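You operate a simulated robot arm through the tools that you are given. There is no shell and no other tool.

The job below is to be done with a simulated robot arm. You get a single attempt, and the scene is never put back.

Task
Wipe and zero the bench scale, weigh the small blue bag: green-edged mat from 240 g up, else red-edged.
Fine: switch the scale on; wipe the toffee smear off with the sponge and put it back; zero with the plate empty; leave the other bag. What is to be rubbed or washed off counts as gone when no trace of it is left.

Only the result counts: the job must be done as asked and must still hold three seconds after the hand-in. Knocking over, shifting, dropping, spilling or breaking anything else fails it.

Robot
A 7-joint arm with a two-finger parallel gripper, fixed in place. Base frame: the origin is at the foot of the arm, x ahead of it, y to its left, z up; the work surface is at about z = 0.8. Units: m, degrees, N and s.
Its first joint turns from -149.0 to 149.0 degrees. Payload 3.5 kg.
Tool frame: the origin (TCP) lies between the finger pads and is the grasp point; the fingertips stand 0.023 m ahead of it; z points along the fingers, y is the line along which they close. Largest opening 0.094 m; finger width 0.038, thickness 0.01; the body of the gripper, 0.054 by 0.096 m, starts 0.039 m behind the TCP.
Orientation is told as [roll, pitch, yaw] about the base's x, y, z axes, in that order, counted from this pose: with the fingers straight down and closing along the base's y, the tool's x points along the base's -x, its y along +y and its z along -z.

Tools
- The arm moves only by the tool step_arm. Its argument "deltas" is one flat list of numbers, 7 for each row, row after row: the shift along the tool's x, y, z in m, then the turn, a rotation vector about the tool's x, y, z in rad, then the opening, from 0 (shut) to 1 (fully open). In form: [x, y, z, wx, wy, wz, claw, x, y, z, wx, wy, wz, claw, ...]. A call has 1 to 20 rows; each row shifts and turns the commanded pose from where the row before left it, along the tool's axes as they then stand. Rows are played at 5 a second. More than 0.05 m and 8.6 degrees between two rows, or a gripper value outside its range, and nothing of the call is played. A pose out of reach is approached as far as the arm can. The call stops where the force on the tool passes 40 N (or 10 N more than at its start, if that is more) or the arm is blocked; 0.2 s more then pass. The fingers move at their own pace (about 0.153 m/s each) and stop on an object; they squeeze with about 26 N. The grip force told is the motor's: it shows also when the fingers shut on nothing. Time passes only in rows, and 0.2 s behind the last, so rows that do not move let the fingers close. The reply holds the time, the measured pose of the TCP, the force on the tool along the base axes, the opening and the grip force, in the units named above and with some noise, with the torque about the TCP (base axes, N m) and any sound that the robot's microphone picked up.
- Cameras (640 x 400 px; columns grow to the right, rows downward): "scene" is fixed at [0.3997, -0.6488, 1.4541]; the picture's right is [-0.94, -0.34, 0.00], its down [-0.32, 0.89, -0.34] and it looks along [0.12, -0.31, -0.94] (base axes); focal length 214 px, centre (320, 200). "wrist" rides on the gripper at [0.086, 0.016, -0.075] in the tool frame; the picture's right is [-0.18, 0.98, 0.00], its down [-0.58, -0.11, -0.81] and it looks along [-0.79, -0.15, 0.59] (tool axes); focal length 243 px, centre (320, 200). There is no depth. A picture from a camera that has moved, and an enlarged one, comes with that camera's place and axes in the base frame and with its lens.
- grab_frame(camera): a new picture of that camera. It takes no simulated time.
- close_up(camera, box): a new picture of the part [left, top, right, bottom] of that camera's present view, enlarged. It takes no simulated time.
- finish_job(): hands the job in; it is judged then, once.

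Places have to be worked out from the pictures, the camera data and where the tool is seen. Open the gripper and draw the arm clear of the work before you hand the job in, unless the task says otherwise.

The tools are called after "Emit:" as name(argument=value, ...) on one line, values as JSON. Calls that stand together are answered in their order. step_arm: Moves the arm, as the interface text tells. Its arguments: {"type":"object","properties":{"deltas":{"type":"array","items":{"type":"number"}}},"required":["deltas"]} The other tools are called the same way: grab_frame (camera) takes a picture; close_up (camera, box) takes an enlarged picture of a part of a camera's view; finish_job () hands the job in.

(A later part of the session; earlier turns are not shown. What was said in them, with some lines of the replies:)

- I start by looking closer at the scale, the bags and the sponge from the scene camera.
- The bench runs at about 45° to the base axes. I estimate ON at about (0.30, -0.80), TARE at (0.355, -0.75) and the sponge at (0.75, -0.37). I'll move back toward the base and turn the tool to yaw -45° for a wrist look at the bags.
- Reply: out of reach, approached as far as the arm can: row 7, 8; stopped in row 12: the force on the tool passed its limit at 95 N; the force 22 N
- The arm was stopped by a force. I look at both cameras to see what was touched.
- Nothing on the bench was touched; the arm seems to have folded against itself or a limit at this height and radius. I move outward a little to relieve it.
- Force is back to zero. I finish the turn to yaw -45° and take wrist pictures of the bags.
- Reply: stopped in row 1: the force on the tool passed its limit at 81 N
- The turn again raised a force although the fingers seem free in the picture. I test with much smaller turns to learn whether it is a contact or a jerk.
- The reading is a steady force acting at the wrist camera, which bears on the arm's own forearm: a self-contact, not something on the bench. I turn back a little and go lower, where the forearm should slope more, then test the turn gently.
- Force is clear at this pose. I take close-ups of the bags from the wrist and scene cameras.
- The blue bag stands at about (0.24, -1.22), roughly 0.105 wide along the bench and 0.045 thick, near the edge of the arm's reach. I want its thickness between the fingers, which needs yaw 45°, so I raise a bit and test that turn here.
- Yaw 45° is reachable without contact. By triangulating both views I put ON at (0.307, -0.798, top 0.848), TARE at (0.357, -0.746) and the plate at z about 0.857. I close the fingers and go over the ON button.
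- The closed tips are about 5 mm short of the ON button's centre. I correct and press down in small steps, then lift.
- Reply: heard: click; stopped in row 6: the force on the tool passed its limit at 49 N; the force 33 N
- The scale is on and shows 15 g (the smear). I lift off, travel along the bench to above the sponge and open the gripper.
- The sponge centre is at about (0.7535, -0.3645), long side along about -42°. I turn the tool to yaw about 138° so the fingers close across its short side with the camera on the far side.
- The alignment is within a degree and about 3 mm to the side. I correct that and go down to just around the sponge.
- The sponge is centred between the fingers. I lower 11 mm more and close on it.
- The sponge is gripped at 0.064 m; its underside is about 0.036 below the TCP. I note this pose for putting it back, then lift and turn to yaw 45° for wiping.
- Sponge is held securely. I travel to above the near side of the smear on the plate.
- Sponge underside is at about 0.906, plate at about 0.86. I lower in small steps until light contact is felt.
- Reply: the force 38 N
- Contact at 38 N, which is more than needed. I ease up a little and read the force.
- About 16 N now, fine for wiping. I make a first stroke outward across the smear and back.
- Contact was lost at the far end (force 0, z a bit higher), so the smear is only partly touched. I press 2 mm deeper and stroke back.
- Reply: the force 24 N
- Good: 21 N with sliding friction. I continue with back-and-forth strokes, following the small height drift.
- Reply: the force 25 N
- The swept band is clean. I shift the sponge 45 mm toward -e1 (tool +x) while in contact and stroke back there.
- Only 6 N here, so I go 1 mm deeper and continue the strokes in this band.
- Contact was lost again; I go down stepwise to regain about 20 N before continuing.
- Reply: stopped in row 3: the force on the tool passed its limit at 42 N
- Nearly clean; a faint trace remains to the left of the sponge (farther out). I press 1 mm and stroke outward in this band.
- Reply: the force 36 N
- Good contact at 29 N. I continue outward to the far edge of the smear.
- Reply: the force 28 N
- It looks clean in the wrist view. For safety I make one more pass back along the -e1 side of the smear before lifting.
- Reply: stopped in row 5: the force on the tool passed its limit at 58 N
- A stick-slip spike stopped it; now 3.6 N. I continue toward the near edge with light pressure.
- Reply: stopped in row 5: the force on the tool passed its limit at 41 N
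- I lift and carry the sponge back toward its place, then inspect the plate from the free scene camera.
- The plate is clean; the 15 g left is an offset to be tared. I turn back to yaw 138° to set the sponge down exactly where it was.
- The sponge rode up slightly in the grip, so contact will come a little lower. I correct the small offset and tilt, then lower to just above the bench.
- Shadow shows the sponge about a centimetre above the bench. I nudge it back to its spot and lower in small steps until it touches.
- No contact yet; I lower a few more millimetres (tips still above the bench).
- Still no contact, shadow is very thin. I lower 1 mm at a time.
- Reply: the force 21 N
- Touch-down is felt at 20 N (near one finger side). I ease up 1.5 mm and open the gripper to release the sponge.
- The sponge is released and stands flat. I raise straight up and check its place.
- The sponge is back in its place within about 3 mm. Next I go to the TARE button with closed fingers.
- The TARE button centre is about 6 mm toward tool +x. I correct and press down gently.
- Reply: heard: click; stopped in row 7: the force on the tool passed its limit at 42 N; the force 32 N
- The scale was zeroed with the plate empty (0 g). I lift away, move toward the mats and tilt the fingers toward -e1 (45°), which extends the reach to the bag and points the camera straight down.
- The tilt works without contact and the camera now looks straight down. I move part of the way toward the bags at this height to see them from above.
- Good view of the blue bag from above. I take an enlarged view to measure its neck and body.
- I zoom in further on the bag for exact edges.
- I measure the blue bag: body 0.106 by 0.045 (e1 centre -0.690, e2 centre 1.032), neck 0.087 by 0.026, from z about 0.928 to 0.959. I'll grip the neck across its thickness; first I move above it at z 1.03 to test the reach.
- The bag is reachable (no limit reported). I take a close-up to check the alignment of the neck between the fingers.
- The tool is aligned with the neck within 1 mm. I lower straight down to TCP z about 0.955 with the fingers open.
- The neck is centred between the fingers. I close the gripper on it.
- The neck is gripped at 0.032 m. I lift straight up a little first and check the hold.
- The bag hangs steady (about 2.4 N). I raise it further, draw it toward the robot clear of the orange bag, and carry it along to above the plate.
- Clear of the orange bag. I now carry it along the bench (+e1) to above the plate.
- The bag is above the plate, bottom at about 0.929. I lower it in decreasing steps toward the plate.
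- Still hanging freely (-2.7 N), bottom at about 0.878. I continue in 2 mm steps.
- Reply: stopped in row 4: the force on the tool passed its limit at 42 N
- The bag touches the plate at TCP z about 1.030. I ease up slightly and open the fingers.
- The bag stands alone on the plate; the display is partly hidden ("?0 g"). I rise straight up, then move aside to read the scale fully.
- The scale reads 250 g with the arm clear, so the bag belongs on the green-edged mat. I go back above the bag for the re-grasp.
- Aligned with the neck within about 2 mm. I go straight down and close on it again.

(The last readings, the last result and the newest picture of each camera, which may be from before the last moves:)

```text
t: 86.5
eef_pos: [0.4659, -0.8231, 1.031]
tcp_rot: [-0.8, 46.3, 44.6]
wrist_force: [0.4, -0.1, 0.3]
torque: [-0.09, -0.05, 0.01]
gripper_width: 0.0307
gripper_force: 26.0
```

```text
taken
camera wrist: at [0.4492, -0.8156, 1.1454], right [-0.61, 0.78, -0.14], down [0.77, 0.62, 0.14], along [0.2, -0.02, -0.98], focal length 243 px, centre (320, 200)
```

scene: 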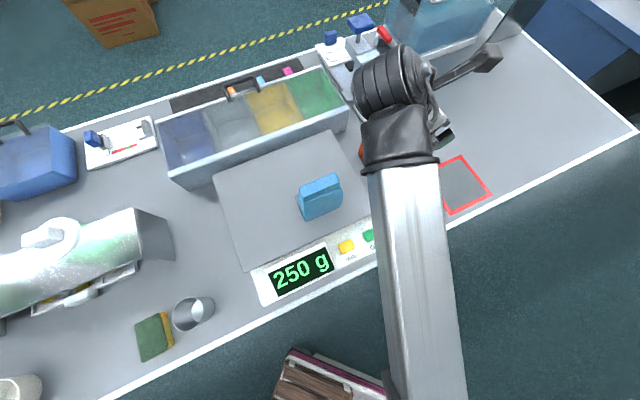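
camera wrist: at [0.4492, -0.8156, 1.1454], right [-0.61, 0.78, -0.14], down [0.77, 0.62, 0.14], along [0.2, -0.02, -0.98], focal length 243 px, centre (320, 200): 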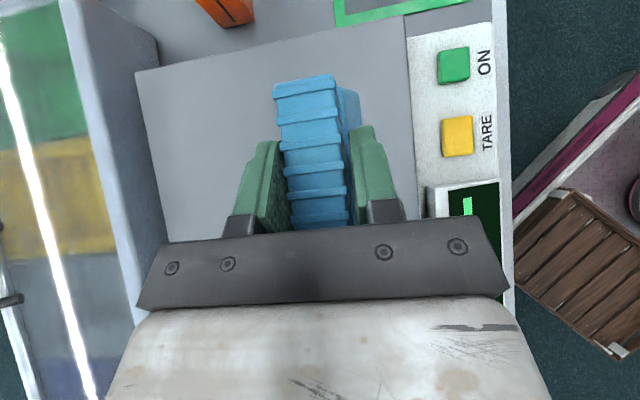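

Bag is held again (0.031). I lift it and carry it toward the green-edged mat (centre e1 -0.519, e2 0.813).

Emit:
step_arm(deltas=[0.0072, 0, -0.0069, 0, 0, 0, 0.1, 0.0144, 0, -0.0138, 0, 0, 0, 0.1, 0.0216, 0, -0.0207, 0, 0, 0, 0.1, 0.0229, 0.0123, 0.0239, 0, 0, 0, 0.1, 0.0229, 0.0123, 0.0239, 0, 0, 0, 0.1, 0.0229, 0.0123, 0.0239, 0, 0, 0, 0.1, 0.0229, 0.0123, 0.0239, 0, 0, 0, 0.1, 0.0229, 0.0123, 0.0239, 0, 0, 0, 0.1, 0.0229, 0.0123, 0.0239, 0, 0, 0, 0.1, 0.0229, 0.0123, 0.0239, 0, 0, 0, 0.1, 0.0229, 0.0123, 0.0239, 0, 0, 0, 0.1, 0, 0, 0, 0, 0, 0, 0.1])

Emit:
grab_frame(camera="wrist")

Emit:
grab_frame(camera="scene")

```text
t: 89.0
eef_pos: [0.2069, -0.9404, 1.0894]
tcp_rot: [-0.7, 46.3, 44.7]
wrist_force: [-0.3, -0.1, -1.9]
torque: [-0.01, 0.01, 0.0]
gripper_width: 0.0306
gripper_force: 25.9
```

```text
taken
camera wrist: at [0.1909, -0.9332, 1.204], right [-0.61, 0.78, -0.14], down [0.77, 0.62, 0.14], along [0.2, -0.02, -0.98], focal length 243 px, centre (320, 200)
```

wrist: 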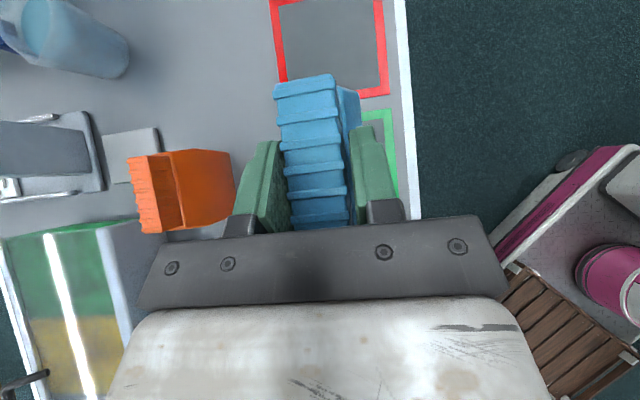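

```text
taken
```

scene: 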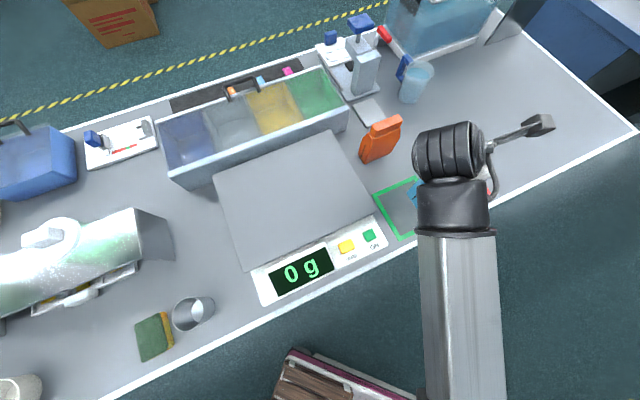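

The bag is above the green mat's centre and the scale is back to 0 g. I lower it most of the way.

Emit:
step_arm(deltas=[-0.0181, 0, 0.0173, 0, 0, 0, 0.1, -0.0181, 0, 0.0173, 0, 0, 0, 0.1, -0.0181, 0, 0.0173, 0, 0, 0, 0.1, -0.0181, 0, 0.0173, 0, 0, 0, 0.1, 0, 0, 0, 0, 0, 0, 0.1])

Emit:
grab_frame(camera="wrist")

Emit:
grab_frame(camera="scene")

```text
t: 90.2
eef_pos: [0.2086, -0.9387, 0.9892]
tcp_rot: [-0.7, 46.2, 44.6]
wrist_force: [0.3, -0.6, -2.2]
torque: [-0.02, 0.02, -0.04]
gripper_width: 0.0308
gripper_force: 24.9
```

```text
taken
camera wrist: at [0.1918, -0.9322, 1.104], right [-0.61, 0.78, -0.14], down [0.77, 0.62, 0.14], along [0.2, -0.02, -0.98], focal length 243 px, centre (320, 200)
```

wrist: 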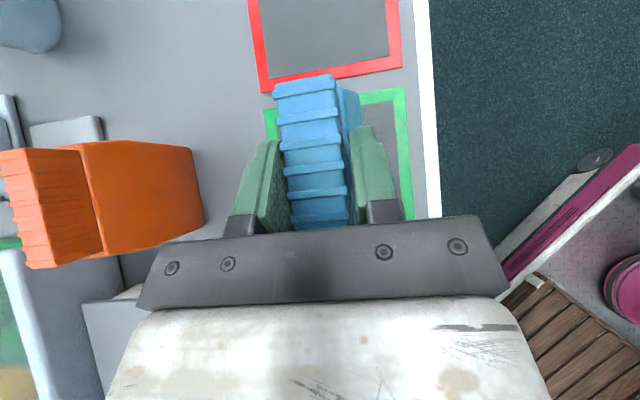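

```text
taken
```

scene: 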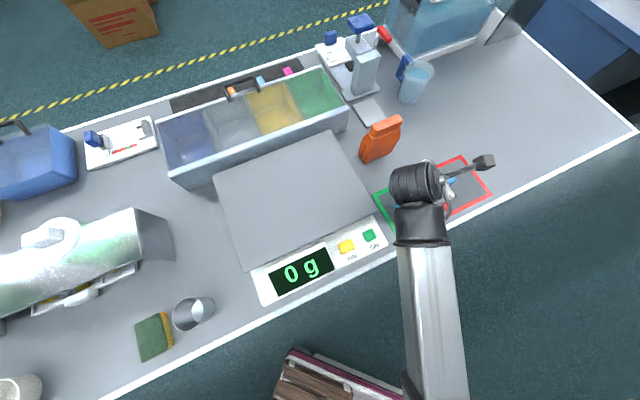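

Position over the mat is confirmed. I lower in smaller steps until near contact.

Emit:
step_arm(deltas=[-0.0108, 0, 0.0104, 0, 0, 0, 0.1, -0.0058, 0, 0.0055, 0, 0, 0, 0.1, -0.0029, 0, 0.0028, 0, 0, 0, 0.1, -0.0014, 0, 0.0014, 0, 0, 0, 0.1, 0, 0, 0, 0, 0, 0, 0.1])

```text
t: 91.5
eef_pos: [0.2102, -0.9401, 0.9611]
tcp_rot: [-0.8, 46.3, 44.6]
wrist_force: [0.3, -0.4, -1.9]
torque: [-0.01, 0.01, 0.01]
gripper_width: 0.0309
gripper_force: 26.3
```

Emit:
step_arm(deltas=[-0.0011, 0, 0.001, 0, 0, 0, 0.1, -0.0011, 0, 0.001, 0, 0, 0, 0.1, 0, 0, 0, 0, 0, 0, 0.1])

```text
t: 92.2
eef_pos: [0.2098, -0.9398, 0.9598]
tcp_rot: [-1.0, 46.4, 44.6]
wrist_force: [1.8, 1.6, 16.2]
torque: [0.02, -0.43, 0.03]
gripper_width: 0.0308
gripper_force: 26.7
```

The bag has touched down on the mat (16 N). I ease up slightly and release it.

Emit:
step_arm(deltas=[0.0009, 0, -0.0008, 0, 0, 0, 0.1, 0, 0, 0, 0, 0, 0, 0.1, 0, 0, 0, 0, 0, 0, 0.4, 0, 0, 0, 0, 0, 0, 0.65, 0, 0, 0, 0, 0, 0, 1, 0, 0, 0, 0, 0, 0, 1])

Emit:
grab_frame(camera="wrist")

```text
t: 93.7
eef_pos: [0.2086, -0.9406, 0.9596]
tcp_rot: [-0.7, 46.2, 44.6]
wrist_force: [-0.2, -0.2, -0.3]
torque: [0.03, -0.03, -0.01]
gripper_width: 0.0939
gripper_force: 0.2
```

```text
taken
camera wrist: at [0.193, -0.9329, 1.0734], right [-0.61, 0.78, -0.14], down [0.77, 0.62, 0.14], along [0.2, -0.02, -0.98], focal length 243 px, centre (320, 200)
```

wrist: 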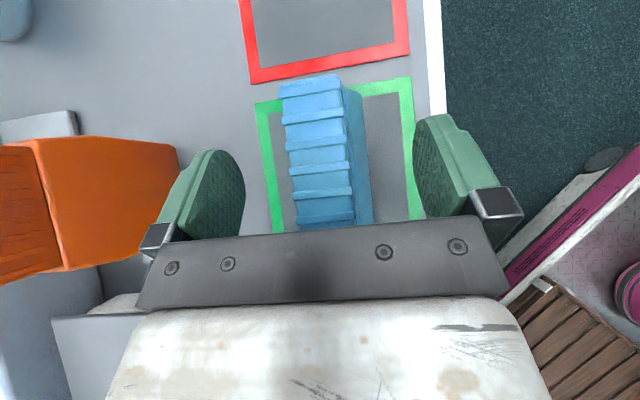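

The bag stands alone in the green mat. I rise straight up and draw the arm aside to check the result.

Emit:
step_arm(deltas=[0.0108, 0, -0.0104, 0, 0, 0, 1, 0.0217, 0, -0.0208, 0, 0, 0, 1, 0.0253, 0, -0.0242, 0, 0, 0, 1, 0.0253, 0, -0.0242, 0, 0, 0, 1, 0.0144, 0, -0.0138, 0, 0, 0, 1, -0.0276, 0, -0.0288, 0, 0, 0, 1, -0.0276, 0, -0.0288, 0, 0, 0, 1, -0.0276, 0, -0.0288, 0, 0, 0, 1, -0.0276, 0, -0.0288, 0, 0, 0, 1, -0.0276, 0, -0.0288, 0, 0, 0, 1, 0, 0, 0, 0, 0, 0, 1])

Emit:
grab_frame(camera="scene")

Emit:
close_up(camera="scene", box=[330, 80, 510, 250])

Emit:
grab_frame(camera="wrist")

```text
t: 96.0
eef_pos: [0.3528, -0.8005, 1.0937]
tcp_rot: [-0.8, 46.1, 44.6]
wrist_force: [0.1, 0.8, -0.5]
torque: [0.0, 0.0, 0.0]
gripper_width: 0.094
gripper_force: 0.2
```

```text
taken
```

scene: 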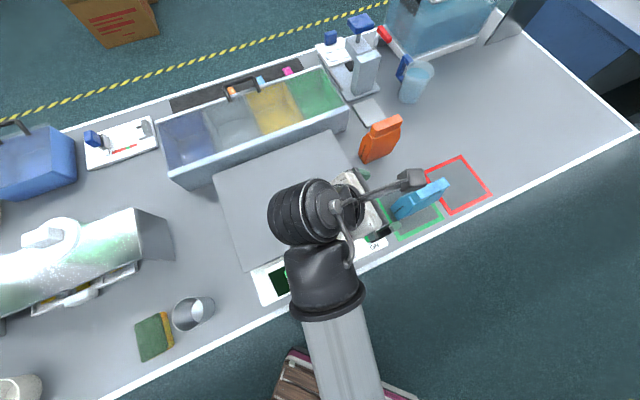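

```text
2.35 times, centred on (420, 165) of scene
camera zoom: at [0.3997, -0.6488, 1.4541], right [-0.94, -0.34, 0.0], down [-0.32, 0.89, -0.34], along [0.12, -0.31, -0.94], focal length 505 px, centre (85, 282)
```

zoom: 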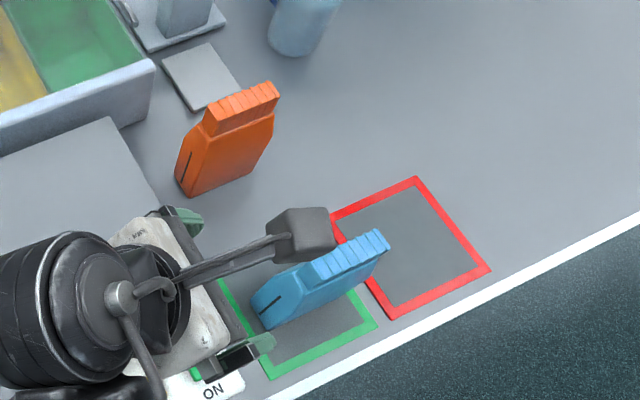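

```text
taken
camera wrist: at [0.3361, -0.7923, 1.2072], right [-0.61, 0.78, -0.14], down [0.77, 0.62, 0.14], along [0.2, -0.02, -0.98], focal length 243 px, centre (320, 200)
```

wrist: 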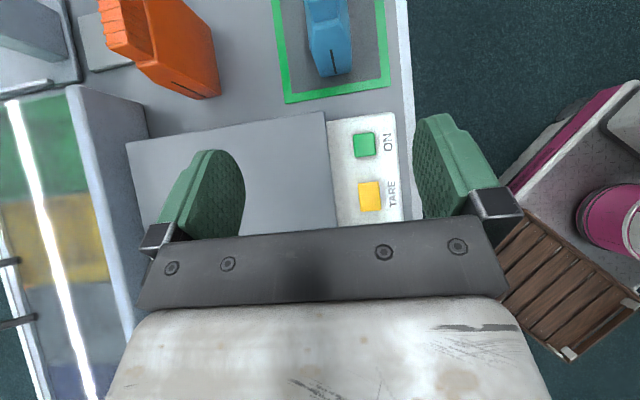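

The blue bag stands upright well inside the green mat, the orange bag untouched. I raise the arm further to be well clear and take a last look.

Emit:
step_arm(deltas=[0.0144, -0.02, -0.0138, 0, 0, 0, 1, 0.0144, -0.02, -0.0138, 0, 0, 0, 1, 0.0144, -0.02, -0.0138, 0, 0, 0, 1, 0.0072, -0.02, -0.0069, 0, 0, 0, 1, 0, 0, 0, 0, 0, 0, 1, 0, 0, 0, 0, 0, 0, 1, 0, 0, 0, 0, 0, 0, 1, 0, 0, 0, 0, 0, 0, 1])

Emit:
grab_frame(camera="scene")

Emit:
close_up(camera="scene", box=[240, 150, 400, 310])

Emit:
grab_frame(camera="wrist")

```text
t: 97.8
eef_pos: [0.4059, -0.8527, 1.1646]
tcp_rot: [-0.8, 46.2, 44.5]
wrist_force: [0.0, -0.5, 0.7]
torque: [-0.01, -0.02, 0.0]
gripper_width: 0.0942
gripper_force: 0.0
```

```text
taken
```

scene: 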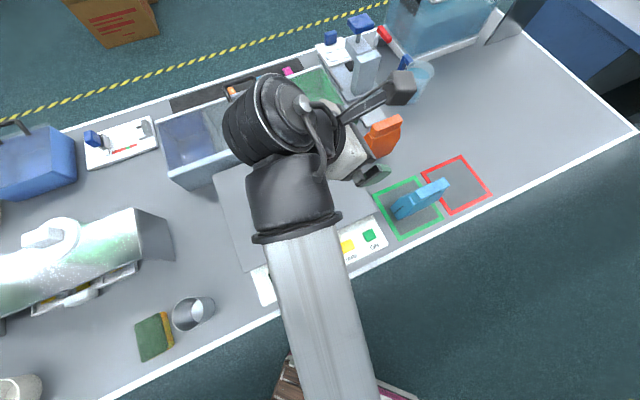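

```text
2.50 times, centred on (320, 230) of scene
camera zoom: at [0.3997, -0.6488, 1.4541], right [-0.94, -0.34, 0.0], down [-0.32, 0.89, -0.34], along [0.12, -0.31, -0.94], focal length 536 px, centre (320, 125)
```

zoom: 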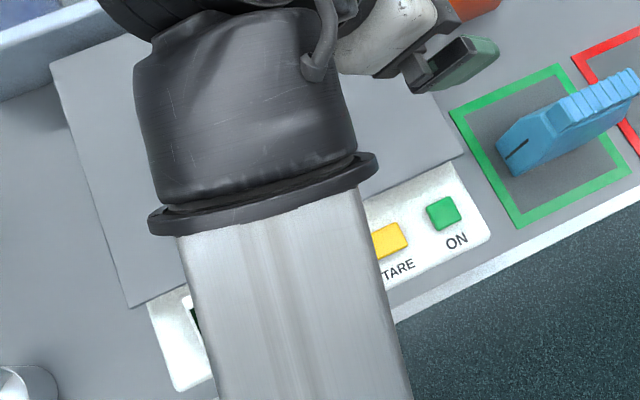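

```text
taken
camera wrist: at [0.3888, -0.8455, 1.2784], right [-0.61, 0.78, -0.14], down [0.77, 0.62, 0.14], along [0.2, -0.02, -0.98], focal length 243 px, centre (320, 200)
```

wrist: 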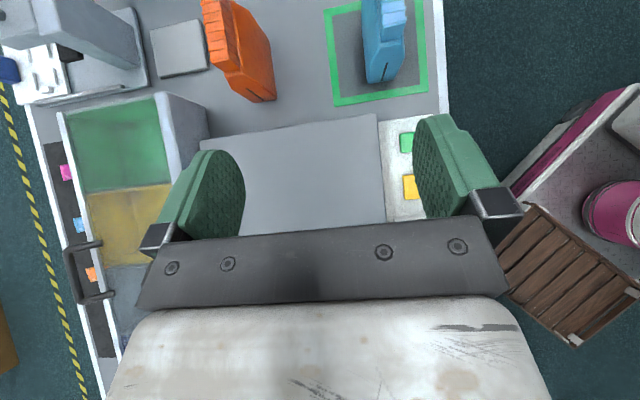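

Everything stands as wanted; I check the plate once more from the wrist camera for any faint trace before handing in.

Emit:
close_up(camera="wrist", box=[190, 100, 430, 240])

Emit:
close_up(camera="scene", box=[200, 150, 400, 310])

```text
2.67 times, centred on (310, 170) of wrist
camera zoom: at [0.3888, -0.8455, 1.2784], right [-0.61, 0.78, -0.14], down [0.77, 0.62, 0.14], along [0.2, -0.02, -0.98], focal length 647 px, centre (347, 280)
```

zoom: 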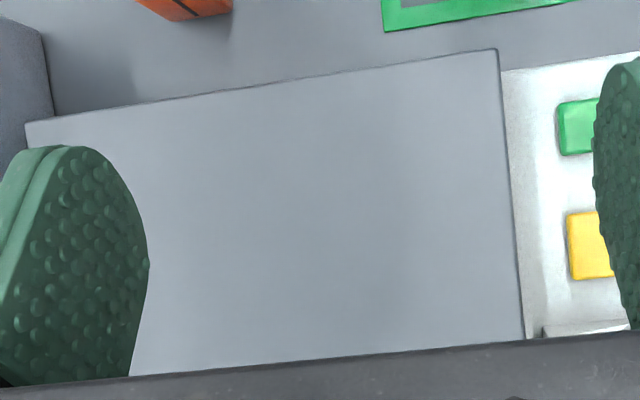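

```text
2.50 times, centred on (300, 230) of scene
camera zoom: at [0.3997, -0.6488, 1.4541], right [-0.94, -0.34, 0.0], down [-0.32, 0.89, -0.34], along [0.12, -0.31, -0.94], focal length 536 px, centre (370, 125)
```

zoom: 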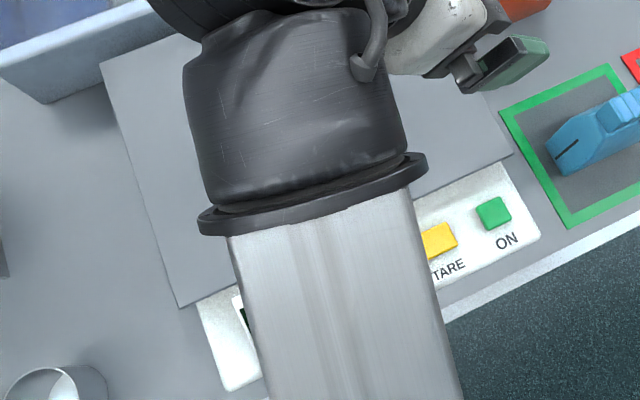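

The plate shows no trace, the sponge is back, the scale was zeroed and read 250 g, and the blue bag stands on the green-edged mat with the gripper open and clear. I hand the job in.

Emit:
finish_job()

```text
The job is handed in.
```

The job is handed in: the small blue bag weighed 250 g, so it now stands on the green-edged mat.

- **Scale:** I switched it on and it first read 15 g. After wiping I zeroed it with the plate empty. It read 0 g again once the bag was lifted off. The arm hid the display in the final pictures.
- **Smear:** I wiped the toffee off the plate with the sponge. Close-ups from both cameras show no trace left.
- **Sponge:** It is back within about 3 mm of where it was.
- **Everything else:** The orange bag was left alone, and in the pictures nothing else on the bench was knocked or moved. Early on the wrist camera pressed against the arm's own forearm twice. That touched nothing on the bench.

The gripper is open and the arm is raised above the plate, touching nothing.
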